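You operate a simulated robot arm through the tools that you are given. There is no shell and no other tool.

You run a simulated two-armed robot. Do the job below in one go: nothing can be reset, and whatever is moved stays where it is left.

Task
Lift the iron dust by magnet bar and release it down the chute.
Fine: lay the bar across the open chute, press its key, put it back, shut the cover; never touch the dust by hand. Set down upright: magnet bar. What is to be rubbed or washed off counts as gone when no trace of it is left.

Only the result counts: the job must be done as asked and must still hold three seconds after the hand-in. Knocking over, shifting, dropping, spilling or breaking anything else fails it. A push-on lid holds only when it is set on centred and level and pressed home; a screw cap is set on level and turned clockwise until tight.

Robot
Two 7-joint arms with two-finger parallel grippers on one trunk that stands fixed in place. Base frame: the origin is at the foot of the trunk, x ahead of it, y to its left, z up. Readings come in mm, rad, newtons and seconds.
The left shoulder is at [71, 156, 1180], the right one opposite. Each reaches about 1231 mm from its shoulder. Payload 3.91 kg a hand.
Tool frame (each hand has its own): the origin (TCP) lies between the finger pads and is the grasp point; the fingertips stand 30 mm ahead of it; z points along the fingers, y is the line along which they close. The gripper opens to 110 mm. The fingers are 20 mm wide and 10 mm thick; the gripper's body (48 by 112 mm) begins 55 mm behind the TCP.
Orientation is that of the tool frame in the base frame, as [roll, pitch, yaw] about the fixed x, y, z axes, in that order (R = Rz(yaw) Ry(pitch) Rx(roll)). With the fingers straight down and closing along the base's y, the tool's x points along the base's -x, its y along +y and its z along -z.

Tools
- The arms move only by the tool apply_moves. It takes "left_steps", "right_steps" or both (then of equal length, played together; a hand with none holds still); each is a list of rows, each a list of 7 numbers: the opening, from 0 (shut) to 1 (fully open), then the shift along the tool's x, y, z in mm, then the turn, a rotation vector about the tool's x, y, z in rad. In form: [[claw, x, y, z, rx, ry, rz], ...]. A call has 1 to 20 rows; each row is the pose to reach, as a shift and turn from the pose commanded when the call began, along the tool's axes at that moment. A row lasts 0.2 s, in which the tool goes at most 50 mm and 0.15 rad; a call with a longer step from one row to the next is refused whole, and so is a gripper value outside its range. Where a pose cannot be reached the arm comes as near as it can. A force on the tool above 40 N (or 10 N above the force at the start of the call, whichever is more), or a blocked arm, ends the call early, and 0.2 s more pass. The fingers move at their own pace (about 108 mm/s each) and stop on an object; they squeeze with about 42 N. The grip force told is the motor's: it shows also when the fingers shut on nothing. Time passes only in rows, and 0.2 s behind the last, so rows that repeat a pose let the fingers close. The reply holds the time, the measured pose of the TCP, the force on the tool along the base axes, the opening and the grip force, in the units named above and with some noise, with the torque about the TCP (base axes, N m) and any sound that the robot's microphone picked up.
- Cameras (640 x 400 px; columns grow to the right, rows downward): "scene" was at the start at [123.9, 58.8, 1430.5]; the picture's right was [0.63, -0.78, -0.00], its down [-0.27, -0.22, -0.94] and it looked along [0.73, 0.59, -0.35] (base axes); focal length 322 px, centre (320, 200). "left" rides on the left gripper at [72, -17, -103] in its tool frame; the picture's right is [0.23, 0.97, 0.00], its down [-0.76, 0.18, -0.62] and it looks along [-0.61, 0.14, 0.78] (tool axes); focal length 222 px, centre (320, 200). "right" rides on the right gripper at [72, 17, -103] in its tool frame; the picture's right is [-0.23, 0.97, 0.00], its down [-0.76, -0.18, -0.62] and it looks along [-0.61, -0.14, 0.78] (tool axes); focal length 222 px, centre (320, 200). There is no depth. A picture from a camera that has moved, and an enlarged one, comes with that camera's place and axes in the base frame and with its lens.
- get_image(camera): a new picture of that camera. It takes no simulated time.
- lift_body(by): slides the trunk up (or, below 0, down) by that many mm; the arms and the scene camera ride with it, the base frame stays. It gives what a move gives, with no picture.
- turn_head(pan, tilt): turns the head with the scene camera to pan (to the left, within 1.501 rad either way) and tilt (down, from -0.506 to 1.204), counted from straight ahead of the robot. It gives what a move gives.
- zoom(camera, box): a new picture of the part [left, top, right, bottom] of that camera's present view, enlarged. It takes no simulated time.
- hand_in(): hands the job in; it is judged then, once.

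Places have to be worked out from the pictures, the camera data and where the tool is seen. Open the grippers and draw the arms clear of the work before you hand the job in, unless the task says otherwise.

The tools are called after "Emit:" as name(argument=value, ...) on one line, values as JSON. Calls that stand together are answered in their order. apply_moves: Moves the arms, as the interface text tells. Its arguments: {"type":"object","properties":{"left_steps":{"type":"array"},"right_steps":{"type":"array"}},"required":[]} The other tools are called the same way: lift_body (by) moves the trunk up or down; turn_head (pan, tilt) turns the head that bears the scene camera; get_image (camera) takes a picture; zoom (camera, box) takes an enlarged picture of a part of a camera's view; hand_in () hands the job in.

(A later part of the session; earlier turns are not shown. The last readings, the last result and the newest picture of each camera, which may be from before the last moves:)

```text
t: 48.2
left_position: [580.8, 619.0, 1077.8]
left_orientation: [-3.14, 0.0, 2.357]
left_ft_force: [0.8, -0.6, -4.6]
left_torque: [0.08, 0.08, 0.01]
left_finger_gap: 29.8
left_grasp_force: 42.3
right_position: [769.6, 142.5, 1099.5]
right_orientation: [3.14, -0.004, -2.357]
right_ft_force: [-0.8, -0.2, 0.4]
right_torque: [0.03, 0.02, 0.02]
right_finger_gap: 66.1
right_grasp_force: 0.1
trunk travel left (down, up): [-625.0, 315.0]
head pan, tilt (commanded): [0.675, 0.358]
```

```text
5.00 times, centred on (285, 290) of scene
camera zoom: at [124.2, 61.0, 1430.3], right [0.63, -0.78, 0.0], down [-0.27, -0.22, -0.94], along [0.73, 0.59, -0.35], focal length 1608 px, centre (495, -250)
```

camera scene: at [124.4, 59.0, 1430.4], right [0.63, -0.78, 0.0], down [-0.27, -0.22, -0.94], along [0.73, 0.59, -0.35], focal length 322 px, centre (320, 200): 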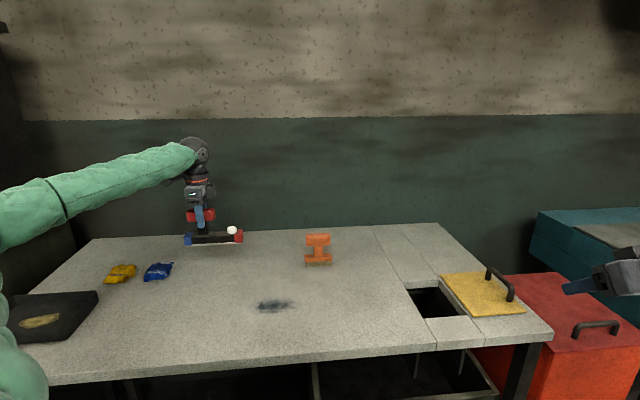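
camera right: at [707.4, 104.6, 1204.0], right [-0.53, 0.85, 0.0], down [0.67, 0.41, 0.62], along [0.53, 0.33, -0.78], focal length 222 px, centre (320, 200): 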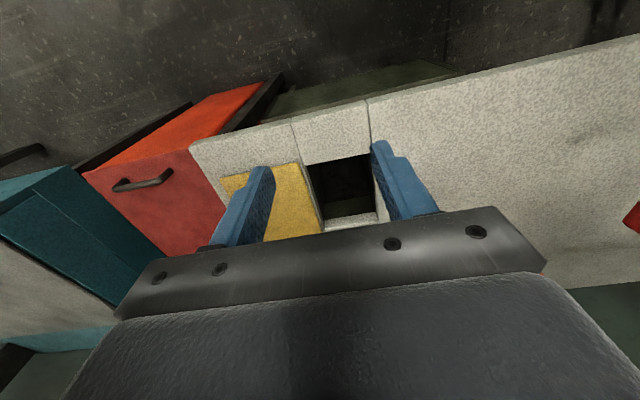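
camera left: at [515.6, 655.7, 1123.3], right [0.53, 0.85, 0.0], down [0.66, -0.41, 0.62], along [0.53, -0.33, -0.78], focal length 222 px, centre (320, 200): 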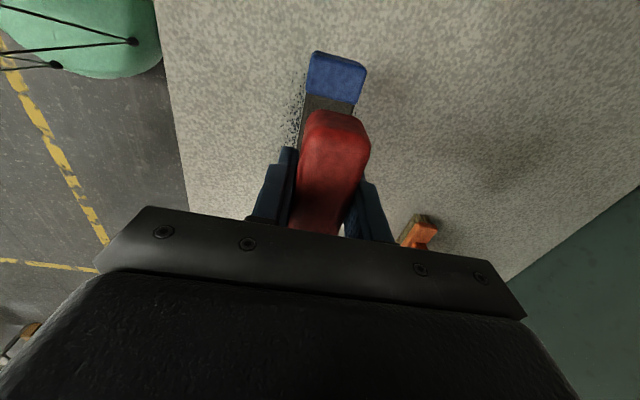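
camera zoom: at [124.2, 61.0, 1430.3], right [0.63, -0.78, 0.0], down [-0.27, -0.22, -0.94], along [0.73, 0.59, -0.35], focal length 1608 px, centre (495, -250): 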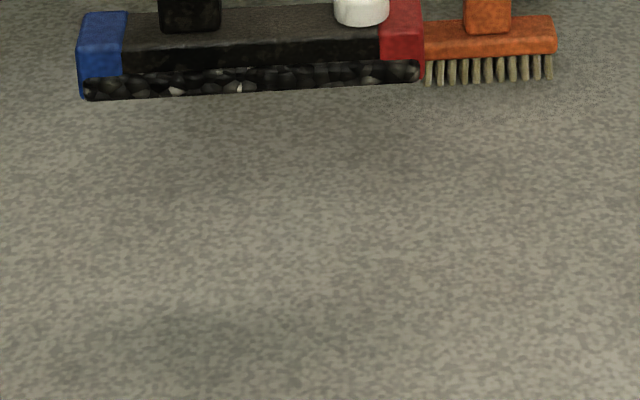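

The opening runs u≈383–497 and v≈758–918, so the 170 mm bar spans it along v, with the whole magnet face over the hole. I back the right arm off with a tilt and closed fingers for the key press, and then carry the bar to the chute while turning it 90°.

Emit:
apply_moves(right_steps=[[0, 18, 0, 0, 0, -0.12, 0], [0, 36, 0, 0, 0, -0.24, 0], [0, 54, 0, 0, 0, -0.36, 0], [0, 72, 0, 0, 0, -0.48, 0], [0, 90, 0, 0, 0, -0.6, 0]])

Emit:
apply_moves(left_steps=[[0, -30, 2, 0, 0, 0, 0.1], [0, -60, 3, 0, 0, 0, 0.2], [0, -95, 5, 0, 0, 0, 0.32], [0, -130, 6, 0, 0, 0, 0.44], [0, -165, 7, 0, 0, 0, 0.56], [0, -200, 9, 0, 0, 0, 0.68], [0, -235, 10, 0, 0, 0, 0.8], [0, -270, 12, 0, 0, 0, 0.92], [0, -305, 13, 0, 0, 0, 1.04], [0, -340, 14, 0, 0, 0, 1.16], [0, -375, 16, 0, 0, 0, 1.28], [0, -410, 17, 0, 0, 0, 1.4], [0, -440, 18, 0, 0, 0, 1.5], [0, -467, 19, 0, 0, 0, 1.571]])

Emit:
get_image(camera="scene")

Emit:
get_image(camera="left")

Emit:
get_image(camera="right")

```text
t: 49.4
left_position: [578.8, 616.9, 1079.1]
left_orientation: [3.141, -0.002, 2.357]
left_ft_force: [0.6, -0.3, -4.2]
left_torque: [0.07, 0.05, 0.01]
left_finger_gap: 29.7
left_grasp_force: 41.5
right_position: [706.8, 79.8, 1101.0]
right_orientation: [3.14, 0.602, -2.356]
right_ft_force: [-0.6, -1.0, 0.3]
right_torque: [0.01, 0.01, -0.01]
right_finger_gap: 0.0
right_grasp_force: 37.7
trunk travel left (down, up): [-625.0, 315.0]
head pan, tilt (commanded): [0.675, 0.358]
```

```text
t: 52.4
left_position: [926.0, 300.1, 1078.8]
left_orientation: [-3.14, 0.001, 0.786]
left_ft_force: [0.4, -0.1, -5.3]
left_torque: [0.08, -0.04, -0.05]
left_finger_gap: 30.0
left_grasp_force: 41.8
right_position: [709.1, 80.5, 1099.6]
right_orientation: [3.14, 0.599, -2.358]
right_ft_force: [0.1, -0.3, -0.6]
right_torque: [0.02, 0.01, 0.02]
right_finger_gap: 0.0
right_grasp_force: 37.3
trunk travel left (down, up): [-625.0, 315.0]
head pan, tilt (commanded): [0.675, 0.358]
```

```text
taken
camera scene: at [125.3, 57.7, 1430.4], right [0.63, -0.78, 0.0], down [-0.27, -0.22, -0.94], along [0.73, 0.59, -0.35], focal length 322 px, centre (320, 200)
```

scene: 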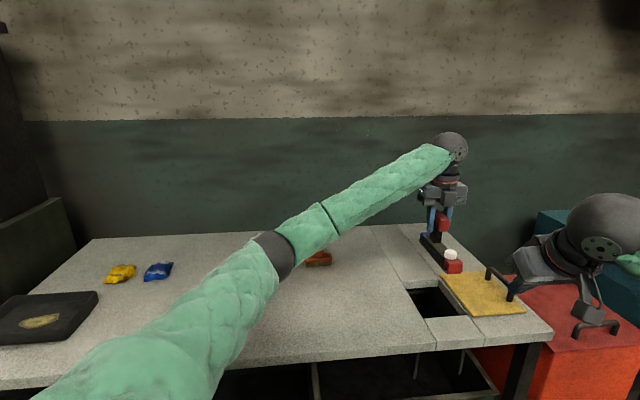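

```text
taken
camera left: at [963.9, 363.8, 1181.8], right [0.85, -0.53, 0.0], down [-0.41, -0.66, 0.62], along [-0.33, -0.53, -0.78], focal length 222 px, centre (320, 200)
```

left: 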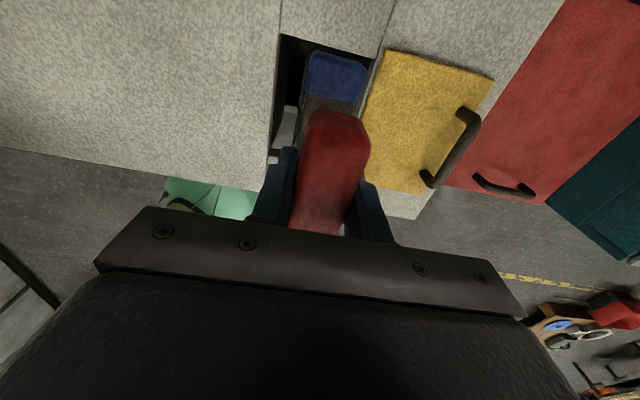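

```text
taken
camera right: at [613.0, 7.7, 1145.1], right [-0.56, 0.82, 0.13], down [0.32, 0.07, 0.94], along [0.77, 0.57, -0.3], focal length 222 px, centre (320, 200)
```

right: 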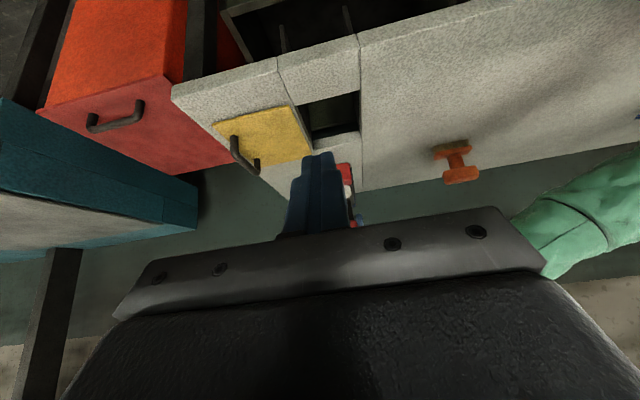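

The bar hangs above the chute, turned along its length, at u≈442, v≈867 (hand). I zoom in on the left view to see the far rim relative to the bar's blue end, and on the scene view for the near rim.

Emit:
zoom(camera="left", box=[250, 0, 410, 130])

Emit:
zoom(camera="scene", box=[390, 200, 500, 340])

```text
3.08 times, centred on (330, 65) of left
camera zoom: at [963.9, 363.8, 1181.8], right [0.85, -0.53, 0.0], down [-0.41, -0.66, 0.62], along [-0.33, -0.53, -0.78], focal length 684 px, centre (289, 615)
```

zoom: 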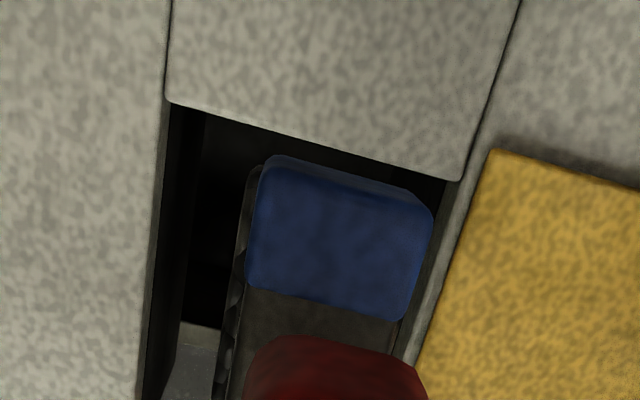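

```text
2.86 times, centred on (445, 270) of scene
camera zoom: at [125.3, 57.7, 1430.4], right [0.63, -0.78, 0.0], down [-0.27, -0.22, -0.94], along [0.73, 0.59, -0.35], focal length 919 px, centre (-37, 0)
```

zoom: 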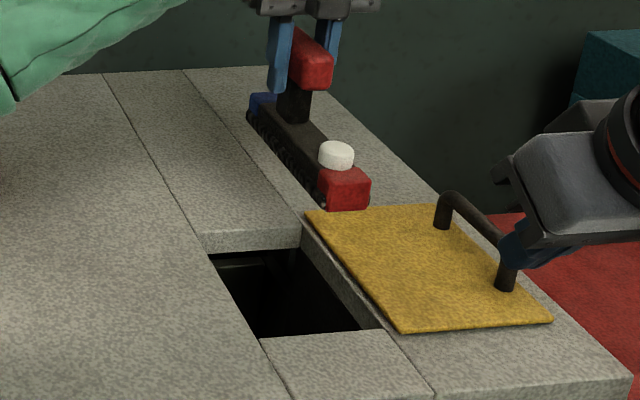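

Far rim at v≈918.5, near rim ≈759.5; the bar's ends are at about 923 and 753, so it overlaps both rims by ~5 mm and is centred in u. I lower it to about 12 mm above the rims and check again.

Emit:
apply_moves(left_steps=[[0, 1, -1, 30, 0, 0, 0], [0, 1, -1, 60, 0, 0, 0], [0, 1, -1, 90, 0, 0, 0], [0, 1, -1, 108, 0, 0, 0], [0, 1, -1, 115, 0, 0, 0]])

Emit:
zoom(camera="left", box=[250, 0, 410, 130])

Emit:
zoom(camera="scene", box=[390, 230, 500, 340])

```text
t: 53.6
left_position: [923.6, 303.7, 961.9]
left_orientation: [-3.14, 0.0, 0.786]
left_ft_force: [0.0, -0.3, -4.5]
left_torque: [0.06, -0.06, -0.01]
left_finger_gap: 29.9
left_grasp_force: 41.7
right_position: [708.1, 79.5, 1100.0]
right_orientation: [-3.141, 0.599, -2.356]
right_ft_force: [-0.1, 0.2, 0.1]
right_torque: [0.0, -0.03, 0.02]
right_finger_gap: 0.0
right_grasp_force: 37.6
trunk travel left (down, up): [-625.0, 315.0]
head pan, tilt (commanded): [0.675, 0.358]
```

```text
3.08 times, centred on (330, 65) of left
camera zoom: at [962.6, 367.7, 1065.0], right [0.85, -0.53, 0.0], down [-0.41, -0.66, 0.62], along [-0.33, -0.53, -0.78], focal length 684 px, centre (289, 615)
```

zoom: 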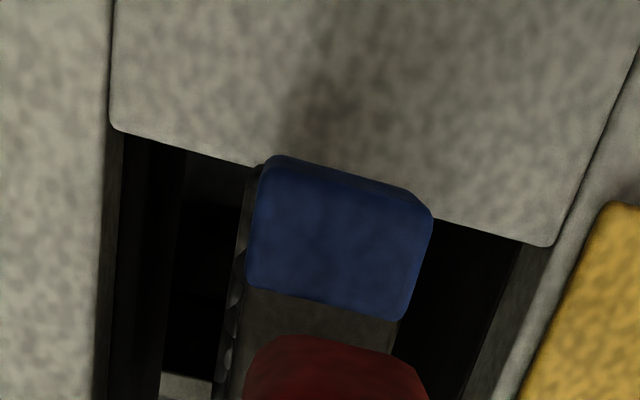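

```text
3.64 times, centred on (445, 285) of scene
camera zoom: at [124.5, 58.8, 1430.4], right [0.63, -0.78, 0.0], down [-0.27, -0.22, -0.94], along [0.73, 0.59, -0.35], focal length 1170 px, centre (-134, -109)
```

zoom: 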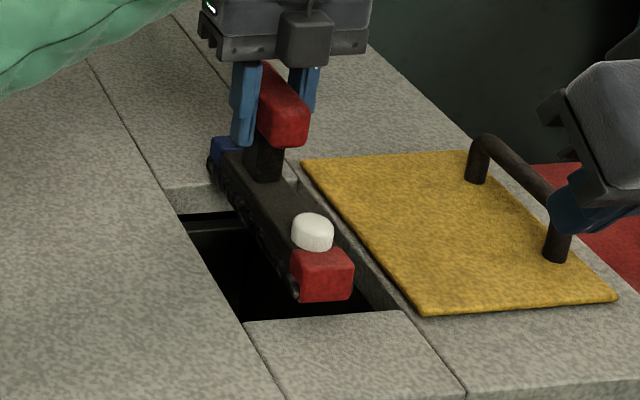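

I need a finer look at the red end against the near rim and the blue end against the far rim.

Emit:
zoom(camera="scene", box=[425, 280, 475, 320])

Emit:
zoom(camera="left", box=[290, 35, 380, 95])

Emit:
zoom(camera="right", box=[270, 80, 390, 180])

```text
10.00 times, centred on (450, 300) of scene
camera zoom: at [124.5, 58.8, 1430.4], right [0.63, -0.78, 0.0], down [-0.27, -0.22, -0.94], along [0.73, 0.59, -0.35], focal length 3217 px, centre (-980, -800)
```

zoom: 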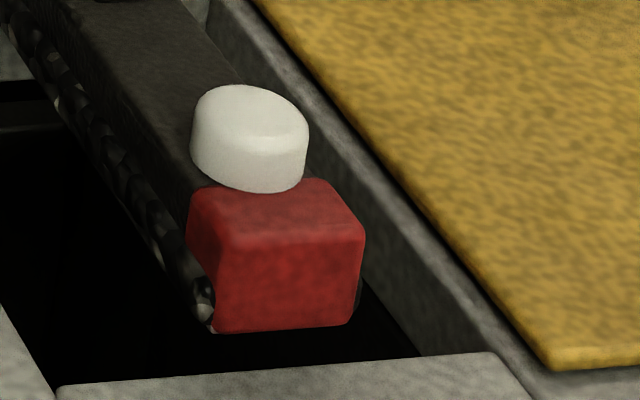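

```text
6.67 times, centred on (335, 65) of left
camera zoom: at [962.6, 367.7, 1065.0], right [0.85, -0.53, 0.0], down [-0.41, -0.66, 0.62], along [-0.33, -0.53, -0.78], focal length 1481 px, centre (220, 1100)
```

zoom: 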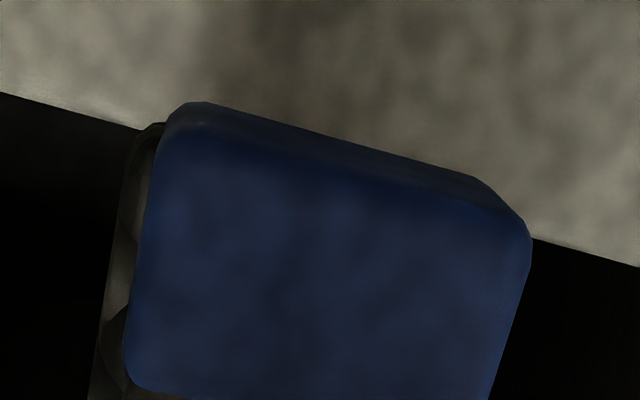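

```text
4.00 times, centred on (330, 130) of right
camera zoom: at [612.3, 8.3, 1145.5], right [-0.56, 0.82, 0.13], down [0.32, 0.07, 0.94], along [0.77, 0.57, -0.3], focal length 888 px, centre (280, 480)
```

zoom: 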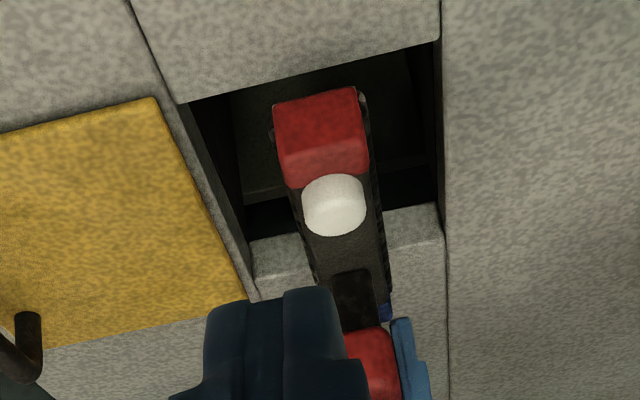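

The red end seems a couple of millimetres short of the near rim while the blue end overlaps the far rim more, so I shift the bar 3 mm toward me and lower to about a 4 mm gap for a sharper comparison.

Emit:
apply_moves(left_steps=[[0, -1.5, 1, 3, 0, 0, 0], [0, -3, 2, 6, 0, 0, 0], [0, -3, 2, 8, 0, 0, 0]])

Emit:
zoom(camera="scene", box=[425, 280, 475, 320])

Emit:
zoom(camera="left", box=[290, 35, 380, 95])

Emit:
zoom(camera="right", box=[270, 80, 390, 180])

```text
t: 54.4
left_position: [923.5, 298.1, 954.6]
left_orientation: [-3.141, 0.0, 0.785]
left_ft_force: [0.3, -0.8, -5.2]
left_torque: [0.04, -0.07, 0.0]
left_finger_gap: 30.0
left_grasp_force: 42.2
right_position: [708.4, 79.9, 1099.7]
right_orientation: [-3.141, 0.598, -2.356]
right_ft_force: [0.0, 0.1, -0.9]
right_torque: [0.03, 0.02, -0.03]
right_finger_gap: 0.0
right_grasp_force: 37.9
trunk travel left (down, up): [-625.0, 315.0]
head pan, tilt (commanded): [0.675, 0.358]
```

```text
10.00 times, centred on (450, 300) of scene
camera zoom: at [124.7, 58.7, 1430.4], right [0.63, -0.78, 0.0], down [-0.27, -0.22, -0.94], along [0.73, 0.59, -0.35], focal length 3217 px, centre (-980, -800)
```

zoom: 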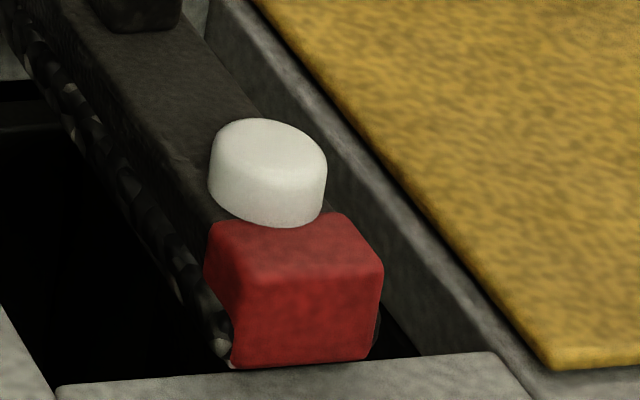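

```text
6.67 times, centred on (335, 65) of left
camera zoom: at [961.9, 361.6, 1057.7], right [0.85, -0.53, 0.0], down [-0.41, -0.66, 0.62], along [-0.33, -0.53, -0.78], focal length 1481 px, centre (220, 1100)
```

zoom: 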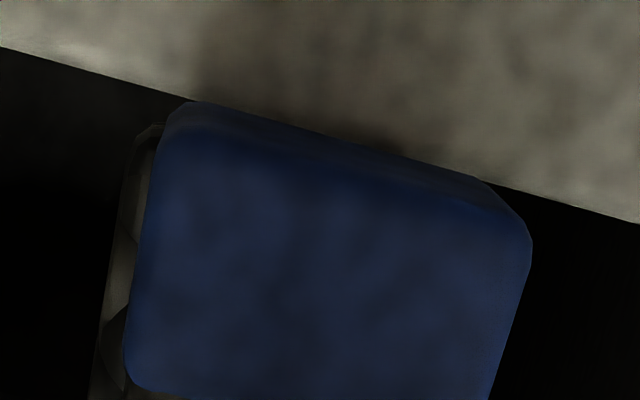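

```text
4.00 times, centred on (330, 130) of right
camera zoom: at [612.4, 8.2, 1145.4], right [-0.56, 0.82, 0.13], down [0.32, 0.07, 0.94], along [0.77, 0.57, -0.3], focal length 888 px, centre (280, 480)
```

zoom: 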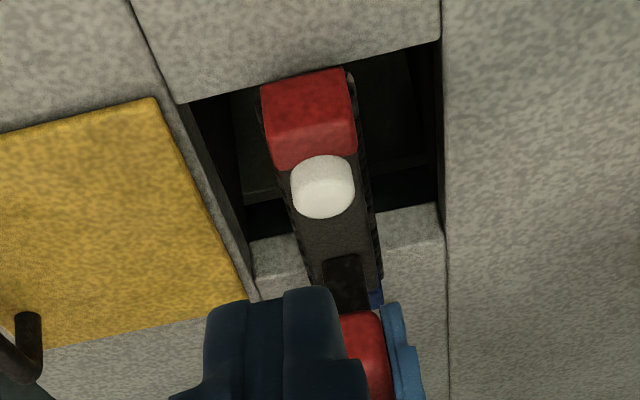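

The blue end now just meets the far rim while the red end overlaps the near rim by about 3.6 mm, so I shift back 1.7 mm to balance and lower gently until the bar rests on both rims.

Emit:
apply_moves(left_steps=[[0, 1.7, 0, 0, 0, 0, 0], [0, 1.7, 0, 2, 0, 0, 0], [0, 1.7, 0, 3.5, 0, 0, 0], [0, 1.7, 0, 4.5, 0, 0, 0], [0, 1.7, 0, 5.5, 0, 0, 0], [0, 1.7, 0, 5.5, 0, 0, 0]])

Emit:
zoom(camera="scene", box=[425, 280, 475, 320])

Emit:
zoom(camera="left", box=[290, 35, 380, 95])

Emit:
zoom(camera="right", box=[270, 80, 390, 180])

```text
t: 55.8
left_position: [923.8, 299.5, 949.3]
left_orientation: [3.14, 0.001, 0.785]
left_ft_force: [0.4, 0.0, -5.1]
left_torque: [0.1, -0.11, 0.0]
left_finger_gap: 29.7
left_grasp_force: 41.9
right_position: [707.8, 78.2, 1099.8]
right_orientation: [3.141, 0.6, -2.355]
right_ft_force: [0.7, -0.2, 0.3]
right_torque: [0.03, 0.02, -0.04]
right_finger_gap: 0.0
right_grasp_force: 37.7
trunk travel left (down, up): [-625.0, 315.0]
head pan, tilt (commanded): [0.675, 0.358]
```

```text
10.00 times, centred on (450, 300) of scene
camera zoom: at [124.7, 58.7, 1430.4], right [0.63, -0.78, 0.0], down [-0.27, -0.22, -0.94], along [0.73, 0.59, -0.35], focal length 3217 px, centre (-980, -800)
```

zoom: 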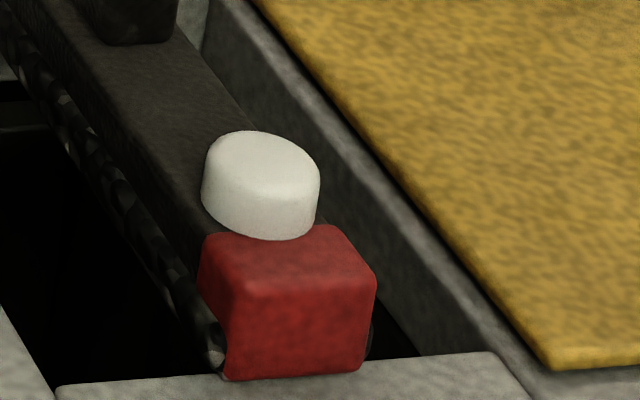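

```text
6.67 times, centred on (335, 65) of left
camera zoom: at [962.7, 362.9, 1052.6], right [0.85, -0.53, 0.0], down [-0.41, -0.66, 0.62], along [-0.33, -0.53, -0.78], focal length 1481 px, centre (220, 1100)
```

zoom: 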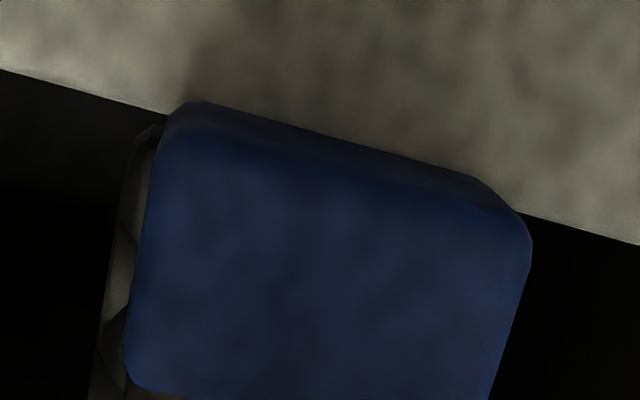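

```text
4.00 times, centred on (330, 130) of right
camera zoom: at [612.4, 8.2, 1145.5], right [-0.56, 0.82, 0.13], down [0.32, 0.07, 0.94], along [0.77, 0.57, -0.3], focal length 888 px, centre (280, 480)
```

zoom: 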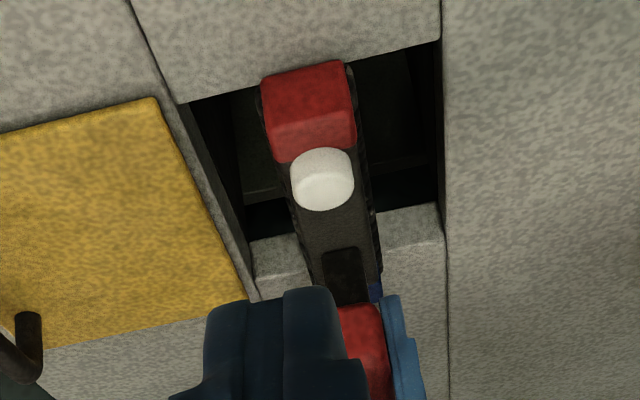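

Both ends now overlap their rims by about 2 mm, but no contact force yet. I lower in small steps until the bar rests.

Emit:
apply_moves(left_steps=[[0, 0, 0, 0.7, 0, 0, 0], [0, 0, 0, 1.4, 0, 0, 0], [0, 0, 0, 1.4, 0, 0, 0]])

```text
t: 56.6
left_position: [924.5, 299.8, 949.7]
left_orientation: [3.14, -0.001, 0.785]
left_ft_force: [5.3, 1.5, 9.3]
left_torque: [-0.72, 0.73, 0.24]
left_finger_gap: 30.0
left_grasp_force: 42.4
right_position: [707.6, 78.7, 1101.1]
right_orientation: [-3.141, 0.6, -2.356]
right_ft_force: [-0.1, -0.7, -0.1]
right_torque: [0.02, 0.01, 0.0]
right_finger_gap: 0.0
right_grasp_force: 38.1
trunk travel left (down, up): [-625.0, 315.0]
head pan, tilt (commanded): [0.675, 0.358]
```

The bar now rests on both rims (about 14 N). The key's centre is near u≈443, v≈786, top z≈903; I bring the closed right fingers to about 25 mm above it.

Emit:
apply_moves(right_steps=[[0, -17, 0.3, 40, 0, 0, 0], [0, -34, 0.6, 80, 0, 0, 0], [0, -51, 0.9, 121, 0, 0, 0], [0, -68, 1.2, 162, 0, 0, 0], [0, -85, 1.5, 202, 0, 0, 0], [0, -101.7, 1.7, 242.8, 0, 0, 0]])

Emit:
zoom(camera="scene", box=[395, 210, 515, 330])

Emit:
get_image(camera="right")

Emit:
get_image(camera="left")

```text
t: 58.0
left_position: [923.3, 299.5, 949.2]
left_orientation: [3.139, -0.001, 0.784]
left_ft_force: [4.7, 3.6, 11.7]
left_torque: [-0.61, 0.93, -0.08]
left_finger_gap: 29.8
left_grasp_force: 41.8
right_position: [859.3, 239.9, 956.4]
right_orientation: [3.139, 0.601, -2.356]
right_ft_force: [-0.1, 0.3, 0.5]
right_torque: [0.02, 0.0, 0.01]
right_finger_gap: 0.0
right_grasp_force: 37.7
trunk travel left (down, up): [-625.0, 315.0]
head pan, tilt (commanded): [0.675, 0.358]
```

```text
3.33 times, centred on (455, 270) of scene
camera zoom: at [122.8, 59.0, 1430.7], right [0.63, -0.78, 0.0], down [-0.27, -0.22, -0.94], along [0.73, 0.59, -0.35], focal length 1072 px, centre (-130, -33)
```

zoom: 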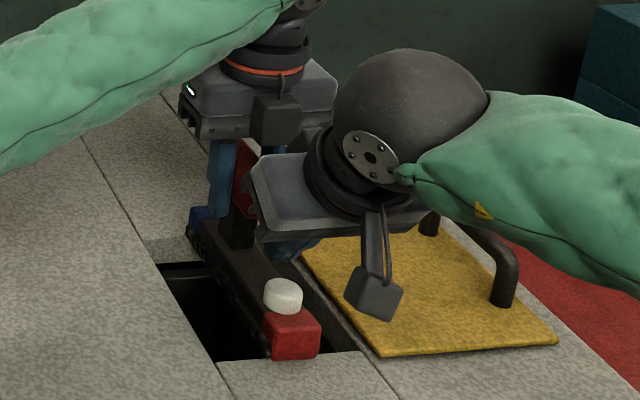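

```text
taken
camera right: at [764.2, 169.0, 1000.7], right [-0.56, 0.82, 0.13], down [0.32, 0.07, 0.94], along [0.77, 0.57, -0.3], focal length 222 px, centre (320, 200)
```

right: 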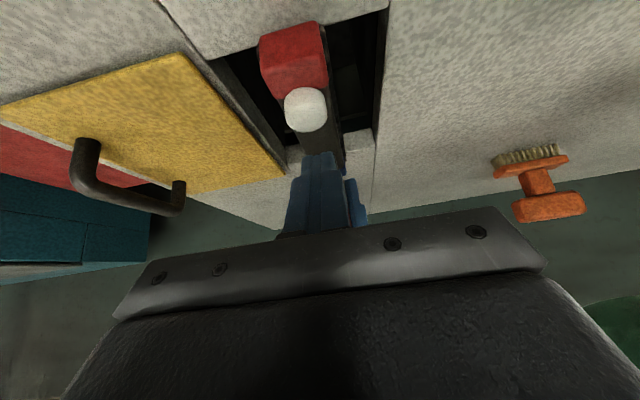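

```text
taken
camera left: at [961.6, 362.8, 1052.6], right [0.85, -0.53, 0.0], down [-0.41, -0.66, 0.62], along [-0.33, -0.53, -0.78], focal length 222 px, centre (320, 200)
```

left: 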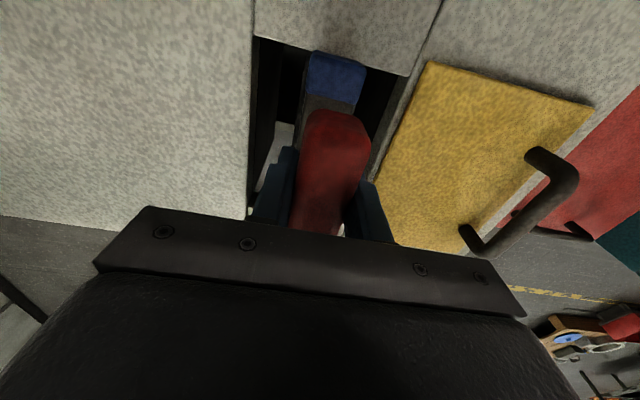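

The key is measured at u≈442, v≈784.5. I correct sideways by 4 mm and lower the fingertips to just above it.

Emit:
apply_moves(right_steps=[[0, 1.2, -4, -0.8, 0, 0, 0], [0, 6, -4, 6.5, 0, 0, 0], [0, 10.3, -4, 12.4, 0, 0, 0]])

Emit:
zoom(camera="scene", box=[415, 250, 485, 320])

Emit:
zoom(camera="right", box=[240, 0, 400, 200])

```text
t: 58.8
left_position: [923.4, 299.4, 949.7]
left_orientation: [3.139, 0.001, 0.785]
left_ft_force: [3.2, 0.1, 14.5]
left_torque: [-0.03, 0.28, 0.1]
left_finger_gap: 29.9
left_grasp_force: 42.2
right_position: [862.2, 234.7, 940.2]
right_orientation: [-3.141, 0.6, -2.355]
right_ft_force: [0.0, 0.1, -0.3]
right_torque: [-0.02, -0.01, 0.01]
right_finger_gap: 0.0
right_grasp_force: 37.6
trunk travel left (down, up): [-625.0, 315.0]
head pan, tilt (commanded): [0.675, 0.358]
```

```text
5.71 times, centred on (450, 285) of scene
camera zoom: at [123.3, 58.3, 1430.6], right [0.63, -0.78, 0.0], down [-0.27, -0.22, -0.94], along [0.73, 0.59, -0.35], focal length 1838 px, centre (-423, -286)
```

zoom: 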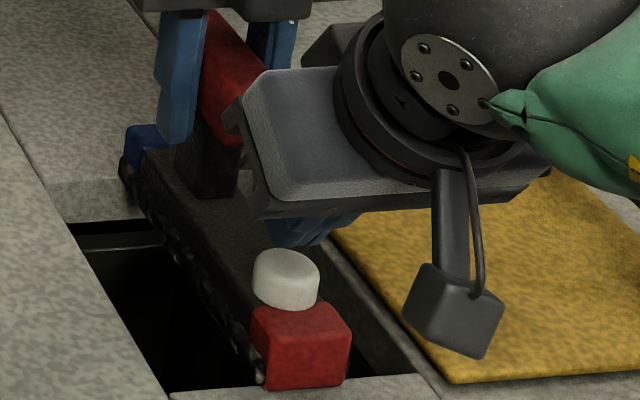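

```text
2.00 times, centred on (320, 100) of right
camera zoom: at [766.5, 162.9, 986.5], right [-0.56, 0.82, 0.13], down [0.32, 0.07, 0.94], along [0.77, 0.57, -0.3], focal length 444 px, centre (320, 400)
```

zoom: 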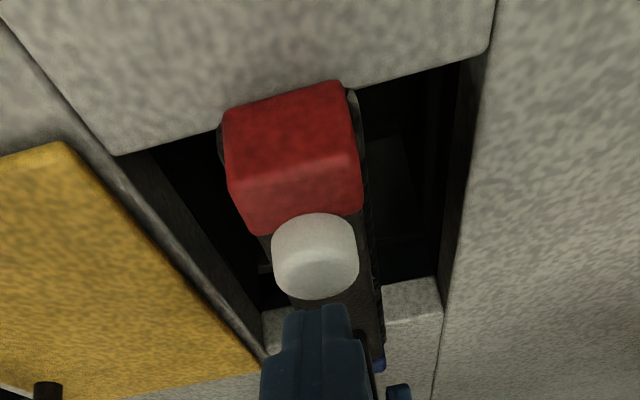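

The fingertips are just over the key. I press down in small steps and read the force and sound.

Emit:
apply_moves(right_steps=[[0, 4.2, 0, 0.8, 0, 0, 0], [0, 5.3, 0, 2.4, 0, 0, 0], [0, 6.45, 0, 4.1, 0, 0, 0], [0, 7, 0, 4.9, 0, 0, 0], [0, 7.6, 0, 5.7, 0, 0, 0], [0, 8.1, 0, 6.55, 0, 0, 0]])

Emit:
zoom(camera="right", box=[240, 0, 400, 200])

Emit:
zoom(camera="scene", box=[415, 250, 485, 320])

```text
t: 60.2
left_position: [923.5, 300.0, 950.8]
left_orientation: [3.139, 0.0, 0.785]
left_ft_force: [7.2, 2.1, 15.9]
left_torque: [0.2, -0.05, 0.1]
left_finger_gap: 30.1
left_grasp_force: 42.3
right_position: [860.1, 231.1, 931.0]
right_orientation: [3.141, 0.601, -2.357]
right_ft_force: [0.7, 0.0, 2.8]
right_torque: [0.03, -0.05, -0.02]
right_finger_gap: 0.0
right_grasp_force: 38.1
trunk travel left (down, up): [-625.0, 315.0]
head pan, tilt (commanded): [0.675, 0.358]
heard: click
```

```text
2.00 times, centred on (320, 100) of right
camera zoom: at [764.5, 159.9, 977.0], right [-0.56, 0.82, 0.13], down [0.32, 0.07, 0.94], along [0.77, 0.57, -0.3], focal length 444 px, centre (320, 400)
```

zoom: 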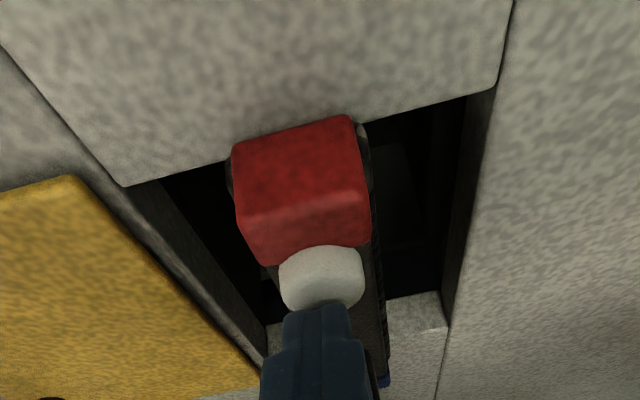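

```text
5.71 times, centred on (450, 285) of scene
camera zoom: at [123.2, 58.3, 1430.6], right [0.63, -0.78, 0.0], down [-0.27, -0.22, -0.94], along [0.73, 0.59, -0.35], focal length 1838 px, centre (-423, -286)
```

zoom: 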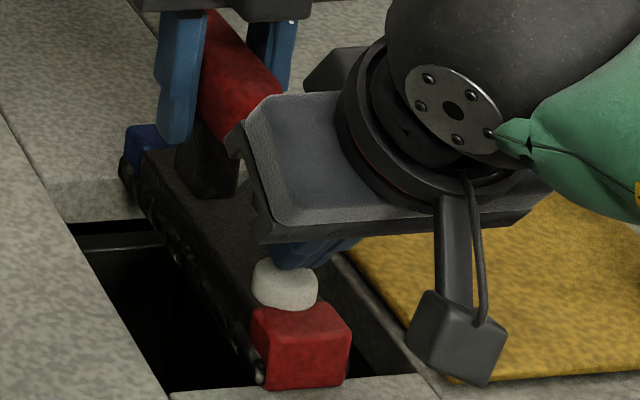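

A click was heard and the key is down. I hold there briefly and zoom on the bar's side to see whether the dust has dropped.

Emit:
apply_moves(right_steps=[[0, 0.6, 0, 0.8, 0, 0, 0], [0, 0.6, 0, 0.8, 0, 0, 0], [0, 0.6, 0, 0.8, 0, 0, 0]])

Emit:
zoom(camera="scene", box=[420, 265, 470, 320])

Emit:
zoom(camera="left", box=[240, 20, 400, 150])

```text
t: 61.0
left_position: [923.9, 300.2, 949.1]
left_orientation: [3.14, -0.001, 0.786]
left_ft_force: [9.5, 2.9, 16.9]
left_torque: [0.23, -0.11, 0.02]
left_finger_gap: 29.9
left_grasp_force: 42.2
right_position: [860.1, 230.0, 930.9]
right_orientation: [3.142, 0.603, -2.356]
right_ft_force: [-1.0, 0.6, 3.4]
right_torque: [0.04, 0.01, 0.04]
right_finger_gap: 0.0
right_grasp_force: 37.6
trunk travel left (down, up): [-625.0, 315.0]
head pan, tilt (commanded): [0.675, 0.358]
```

```text
7.27 times, centred on (445, 292) of scene
camera zoom: at [123.1, 58.3, 1430.6], right [0.63, -0.78, 0.0], down [-0.27, -0.22, -0.94], along [0.73, 0.59, -0.35], focal length 2340 px, centre (-589, -473)
```

zoom: 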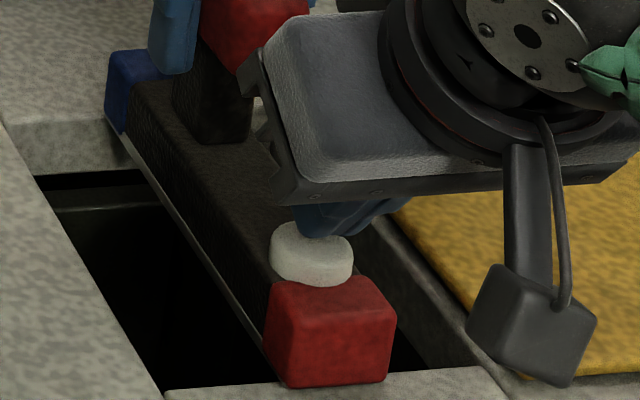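

```text
3.08 times, centred on (320, 85) of left
camera zoom: at [961.5, 362.8, 1052.6], right [0.85, -0.53, 0.0], down [-0.41, -0.66, 0.62], along [-0.33, -0.53, -0.78], focal length 684 px, centre (320, 554)
```

zoom: 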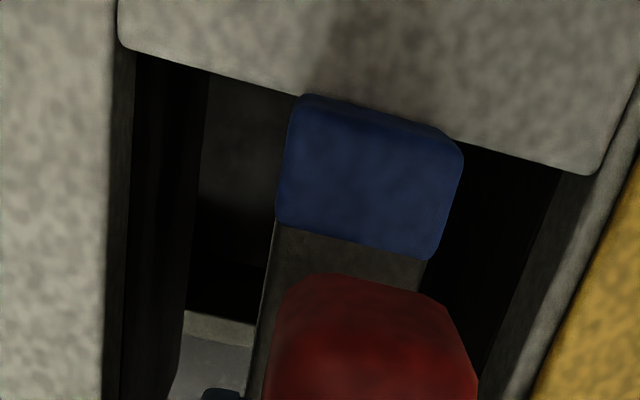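

The dust is gone from the bar (its silver face shows clean) – it dropped down the chute. I lift the right fingers off the key and withdraw them.

Emit:
apply_moves(right_steps=[[0, -4.5, 0, -6.6, 0, 0, 0], [0, -13, 0, -20, 0, 0, 0], [0, -22.6, 0, -33, 0, 0, 0], [0, -5, 0, -71, 0, 0, 0], [0, 13, 0, -109, 0, 0, 0], [0, 30, 0, -147, 0, 0, 0], [0, 48, 0, -185, 0, 0, 0], [0, 65, 0, -223, 0, 0, 0], [0, 82.9, 0, -261.4, 0, 0, 0]])

Emit:
zoom(camera="right", box=[250, 60, 410, 180])

Emit:
zoom(camera="scene", box=[395, 230, 515, 330])

```text
t: 63.0
left_position: [921.6, 299.7, 949.1]
left_orientation: [-3.14, -0.003, 0.785]
left_ft_force: [-7.9, -1.3, 15.9]
left_torque: [0.75, -0.32, 0.31]
left_finger_gap: 29.9
left_grasp_force: 41.8
right_position: [707.9, 75.9, 1099.0]
right_orientation: [3.141, 0.601, -2.357]
right_ft_force: [-0.4, 0.0, -0.8]
right_torque: [0.02, 0.01, 0.02]
right_finger_gap: 0.0
right_grasp_force: 37.8
trunk travel left (down, up): [-625.0, 315.0]
head pan, tilt (commanded): [0.675, 0.358]
```

```text
3.33 times, centred on (330, 120) of right
camera zoom: at [612.5, 4.0, 1143.8], right [-0.56, 0.82, 0.13], down [0.32, 0.07, 0.94], along [0.77, 0.57, -0.3], focal length 740 px, centre (287, 467)
```

zoom: 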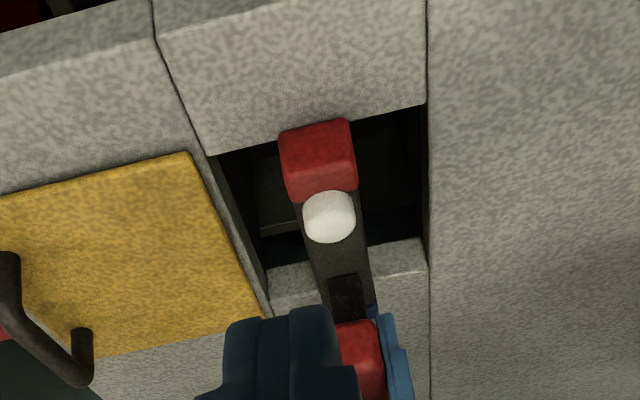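

```text
4.00 times, centred on (455, 280) of scene
camera zoom: at [122.8, 57.5, 1430.6], right [0.63, -0.78, 0.0], down [-0.27, -0.22, -0.94], along [0.73, 0.59, -0.35], focal length 1287 px, centre (-220, -120)
```

zoom: 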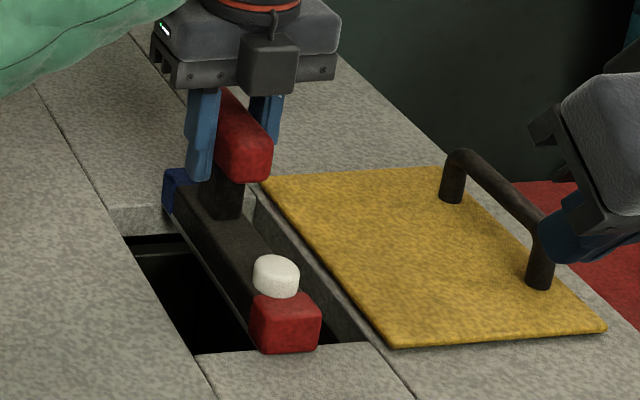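

The bar is clean and still held by the left hand. I lift it straight up off the chute.

Emit:
apply_moves(left_steps=[[0, 0, 0, -4, 0, 0, 0], [0, 0, 0, -15, 0, 0, 0], [0, 0, 0, -45, 0, 0, 0], [0, 0, 0, -85, 0, 0, 0], [0, 0, 0, -130, 0, 0, 0]])

Emit:
zoom(camera="scene", box=[395, 200, 515, 330])

Emit:
zoom(camera="right", box=[250, 60, 410, 180])

```text
t: 64.2
left_position: [920.5, 295.8, 1079.6]
left_orientation: [-3.141, 0.0, 0.785]
left_ft_force: [-0.3, 0.1, -4.5]
left_torque: [0.08, -0.07, 0.01]
left_finger_gap: 30.0
left_grasp_force: 41.9
right_position: [707.9, 75.3, 1098.7]
right_orientation: [-3.141, 0.602, -2.355]
right_ft_force: [-0.1, 0.9, 0.0]
right_torque: [0.02, -0.02, 0.0]
right_finger_gap: 0.0
right_grasp_force: 38.1
trunk travel left (down, up): [-625.0, 315.0]
head pan, tilt (commanded): [0.675, 0.358]
```

```text
3.08 times, centred on (455, 265) of scene
camera zoom: at [122.8, 58.0, 1430.6], right [0.63, -0.78, 0.0], down [-0.27, -0.22, -0.94], along [0.73, 0.59, -0.35], focal length 990 px, centre (-95, 0)
```

zoom: 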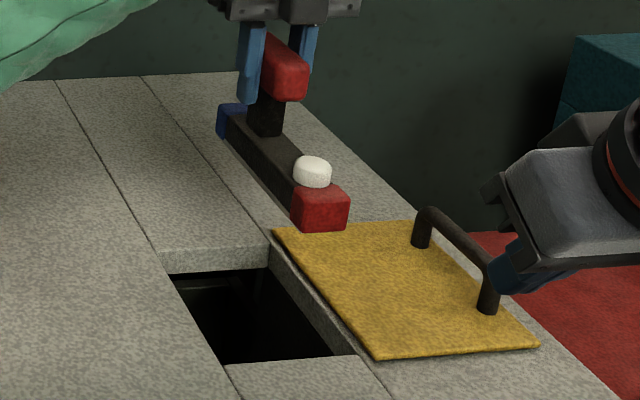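

```text
3.33 times, centred on (330, 120) of right
camera zoom: at [612.7, 4.2, 1143.7], right [-0.56, 0.82, 0.13], down [0.32, 0.07, 0.94], along [0.77, 0.57, -0.3], focal length 740 px, centre (287, 467)
```

zoom: 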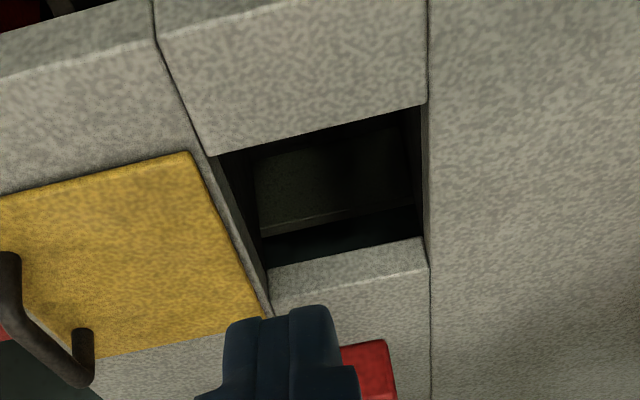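

The rims are clean and the chute is open. I carry the bar back along the same route, turning it back by 90°.

Emit:
apply_moves(left_steps=[[0, 0, -30, -3, 0, 0, -0.1], [0, 0, -60, -6, 0, 0, -0.2], [0, 0, -95, -10, 0, 0, -0.32], [0, -1, -130, -10, 0, 0, -0.44], [0, -2, -165, -10, 0, 0, -0.56], [0, -3, -200, -10, 0, 0, -0.68], [0, -4, -235, -10, 0, 0, -0.8], [0, -5, -270, -10, 0, 0, -0.92], [0, -6, -305, -10, 0, 0, -1.04], [0, -7, -340, -10, 0, 0, -1.16], [0, -8, -375, -10, 0, 0, -1.28], [0, -9, -410, -10, 0, 0, -1.4], [0, -10, -440, -10, 0, 0, -1.5], [0, -10, -467, -10, 0, 0, -1.5708]])

Emit:
get_image(camera="scene")

```text
t: 67.2
left_position: [587.0, 623.3, 1091.3]
left_orientation: [3.14, 0.003, 2.356]
left_ft_force: [-0.4, -0.3, -5.3]
left_torque: [0.11, 0.06, -0.02]
left_finger_gap: 30.1
left_grasp_force: 42.6
right_position: [707.4, 75.9, 1098.3]
right_orientation: [3.141, 0.599, -2.355]
right_ft_force: [0.1, -0.1, 0.1]
right_torque: [-0.01, 0.01, -0.02]
right_finger_gap: 0.0
right_grasp_force: 37.3
trunk travel left (down, up): [-625.0, 315.0]
head pan, tilt (commanded): [0.675, 0.358]
```

```text
taken
camera scene: at [122.9, 58.8, 1430.6], right [0.63, -0.78, 0.0], down [-0.27, -0.22, -0.94], along [0.73, 0.59, -0.35], focal length 322 px, centre (320, 200)
```

scene: 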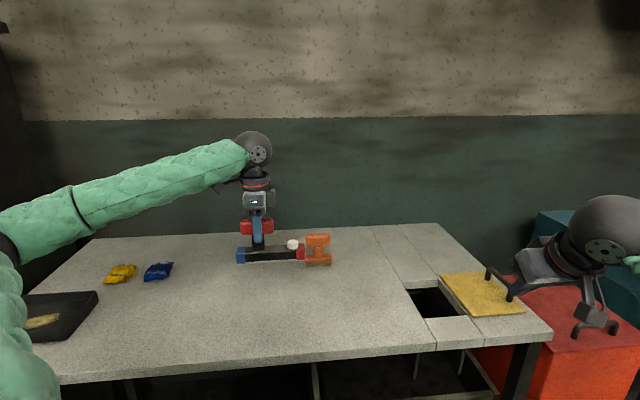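

The bar is aligned with the table's length again. I carry it over its original place and lower to about 30 mm above the table.

Emit:
apply_moves(left_steps=[[0, 26, 27, 0, 0, 0, 0], [0, 52, 54, 0, 0, 0, 0], [0, 78, 80, 0, 0, 0, 0], [0, 105, 107, 0, 0, 0, 0], [0, 131, 134, 0, 0, 0, 0], [0, 157, 161, 0, 0, 0, 0], [0, 183, 187.4, 0, 0, 0, 0], [0, 183, 187.4, 40, 0, 0, 0], [0, 183, 187.4, 80, 0, 0, 0], [0, 183, 187.4, 110, 0, 0, 0], [0, 183, 187.4, 110, 0, 0, 0]])

Emit:
zoom(camera="scene", box=[180, 230, 260, 285])

Emit:
get_image(camera="left")

```text
t: 69.6
left_position: [587.4, 886.6, 975.8]
left_orientation: [-3.141, 0.001, 2.356]
left_ft_force: [1.0, 0.8, -4.7]
left_torque: [0.07, 0.06, 0.02]
left_finger_gap: 30.1
left_grasp_force: 42.2
right_position: [709.8, 75.8, 1099.8]
right_orientation: [-3.141, 0.599, -2.356]
right_ft_force: [0.3, 0.1, 0.2]
right_torque: [-0.02, -0.02, 0.0]
right_finger_gap: 0.1
right_grasp_force: 37.7
trunk travel left (down, up): [-625.0, 315.0]
head pan, tilt (commanded): [0.675, 0.358]
```

```text
7.27 times, centred on (220, 258) of scene
camera zoom: at [124.1, 58.8, 1430.5], right [0.63, -0.78, 0.0], down [-0.27, -0.22, -0.94], along [0.73, 0.59, -0.35], focal length 2340 px, centre (1047, -218)
```

zoom: 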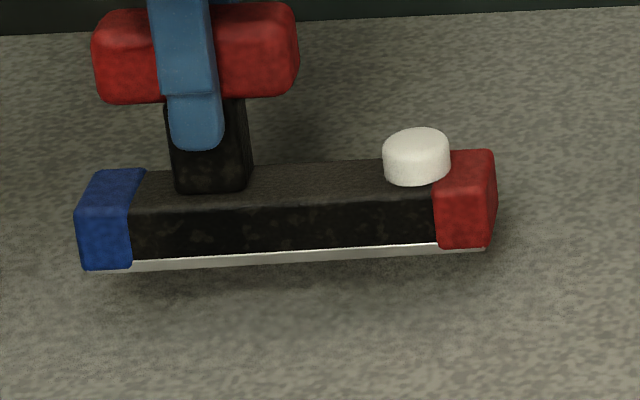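

```text
taken
camera left: at [523.5, 925.6, 1079.7], right [0.53, 0.85, 0.0], down [0.66, -0.41, 0.62], along [0.53, -0.33, -0.78], focal length 222 px, centre (320, 200)
```

left: 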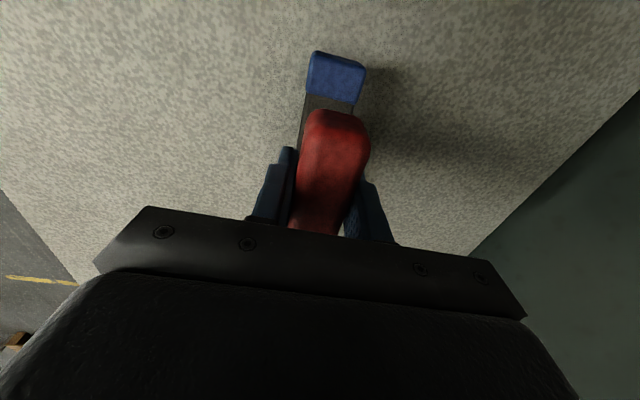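

The hand is within 3 mm of the noted home spot; I correct and lower the bar toward the table.

Emit:
apply_moves(left_steps=[[0, -2.8, 1, 8, 0, 0, 0], [0, -2.8, 1, 16, 0, 0, 0], [0, -2.8, 1, 22, 0, 0, 0], [0, -2.8, 1, 24.5, 0, 0, 0], [0, -2.8, 1, 25.5, 0, 0, 0], [0, -2.8, 1, 25.5, 0, 0, 0]])

Emit:
zoom(camera="scene", box=[180, 230, 260, 285])

```text
t: 71.0
left_position: [592.5, 884.4, 951.4]
left_orientation: [-3.141, 0.001, 2.356]
left_ft_force: [-0.3, -0.2, -5.1]
left_torque: [0.04, 0.04, -0.01]
left_finger_gap: 29.8
left_grasp_force: 42.3
right_position: [709.1, 76.6, 1097.5]
right_orientation: [-3.141, 0.599, -2.355]
right_ft_force: [-0.9, 0.1, -0.6]
right_torque: [0.02, 0.0, -0.02]
right_finger_gap: 0.0
right_grasp_force: 37.8
trunk travel left (down, up): [-625.0, 315.0]
head pan, tilt (commanded): [0.675, 0.358]
```

```text
7.27 times, centred on (220, 258) of scene
camera zoom: at [124.2, 59.2, 1430.4], right [0.63, -0.78, 0.0], down [-0.27, -0.22, -0.94], along [0.73, 0.59, -0.35], focal length 2340 px, centre (1047, -218)
```

zoom: 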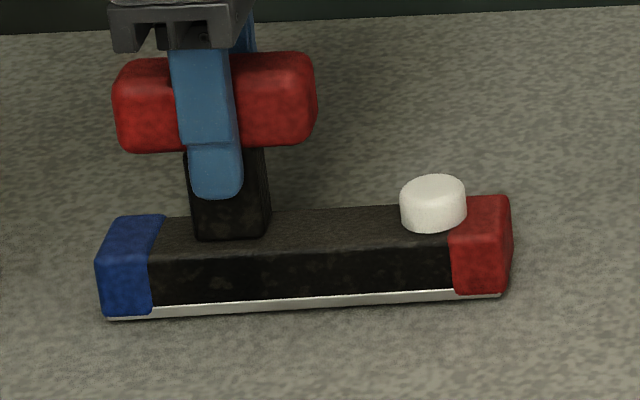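

The picture nearly matches the original one, with the bar about 2–3 mm above the table. I trim 1.5 mm and lower until contact.

Emit:
apply_moves(left_steps=[[0, 1.5, -0.5, 0.8, 0, 0, 0], [0, 1.5, -0.5, 1.6, 0, 0, 0], [0, 1.5, -0.5, 2.4, 0, 0, 0], [0, 1.5, -0.5, 2.4, 0, 0, 0]])

Emit:
zoom(camera="scene", box=[180, 230, 260, 285])

```text
t: 72.0
left_position: [590.7, 884.8, 950.3]
left_orientation: [-3.141, 0.001, 2.357]
left_ft_force: [-0.5, -0.3, -3.4]
left_torque: [0.14, 0.12, -0.02]
left_finger_gap: 29.9
left_grasp_force: 42.7
right_position: [709.3, 76.0, 1097.9]
right_orientation: [3.141, 0.599, -2.357]
right_ft_force: [0.4, 0.6, 0.1]
right_torque: [-0.02, 0.0, -0.04]
right_finger_gap: 0.3
right_grasp_force: 37.6
trunk travel left (down, up): [-625.0, 315.0]
head pan, tilt (commanded): [0.675, 0.358]
```

```text
7.27 times, centred on (220, 258) of scene
camera zoom: at [124.1, 59.0, 1430.5], right [0.63, -0.78, 0.0], down [-0.27, -0.22, -0.94], along [0.73, 0.59, -0.35], focal length 2340 px, centre (1047, -218)
```

zoom: 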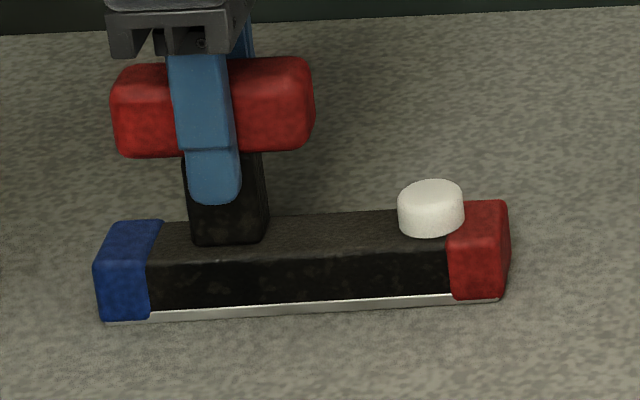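

Contact is just beginning (weight partly carried). I lower one more millimetre so it rests fully.

Emit:
apply_moves(left_steps=[[0, 0, 0, 0.5, 0, 0, 0], [0, 0, 0, 0.9, 0, 0, 0], [0, 0, 0, 0.9, 0, 0, 0]])

```text
t: 72.8
left_position: [590.6, 884.5, 950.6]
left_orientation: [-3.141, -0.001, 2.357]
left_ft_force: [0.6, 1.2, 1.4]
left_torque: [0.43, 0.27, -0.1]
left_finger_gap: 30.0
left_grasp_force: 41.7
right_position: [709.5, 75.5, 1098.2]
right_orientation: [-3.141, 0.6, -2.356]
right_ft_force: [0.2, -0.3, -0.4]
right_torque: [-0.03, -0.02, -0.02]
right_finger_gap: 0.0
right_grasp_force: 38.2
trunk travel left (down, up): [-625.0, 315.0]
head pan, tilt (commanded): [0.675, 0.358]
```

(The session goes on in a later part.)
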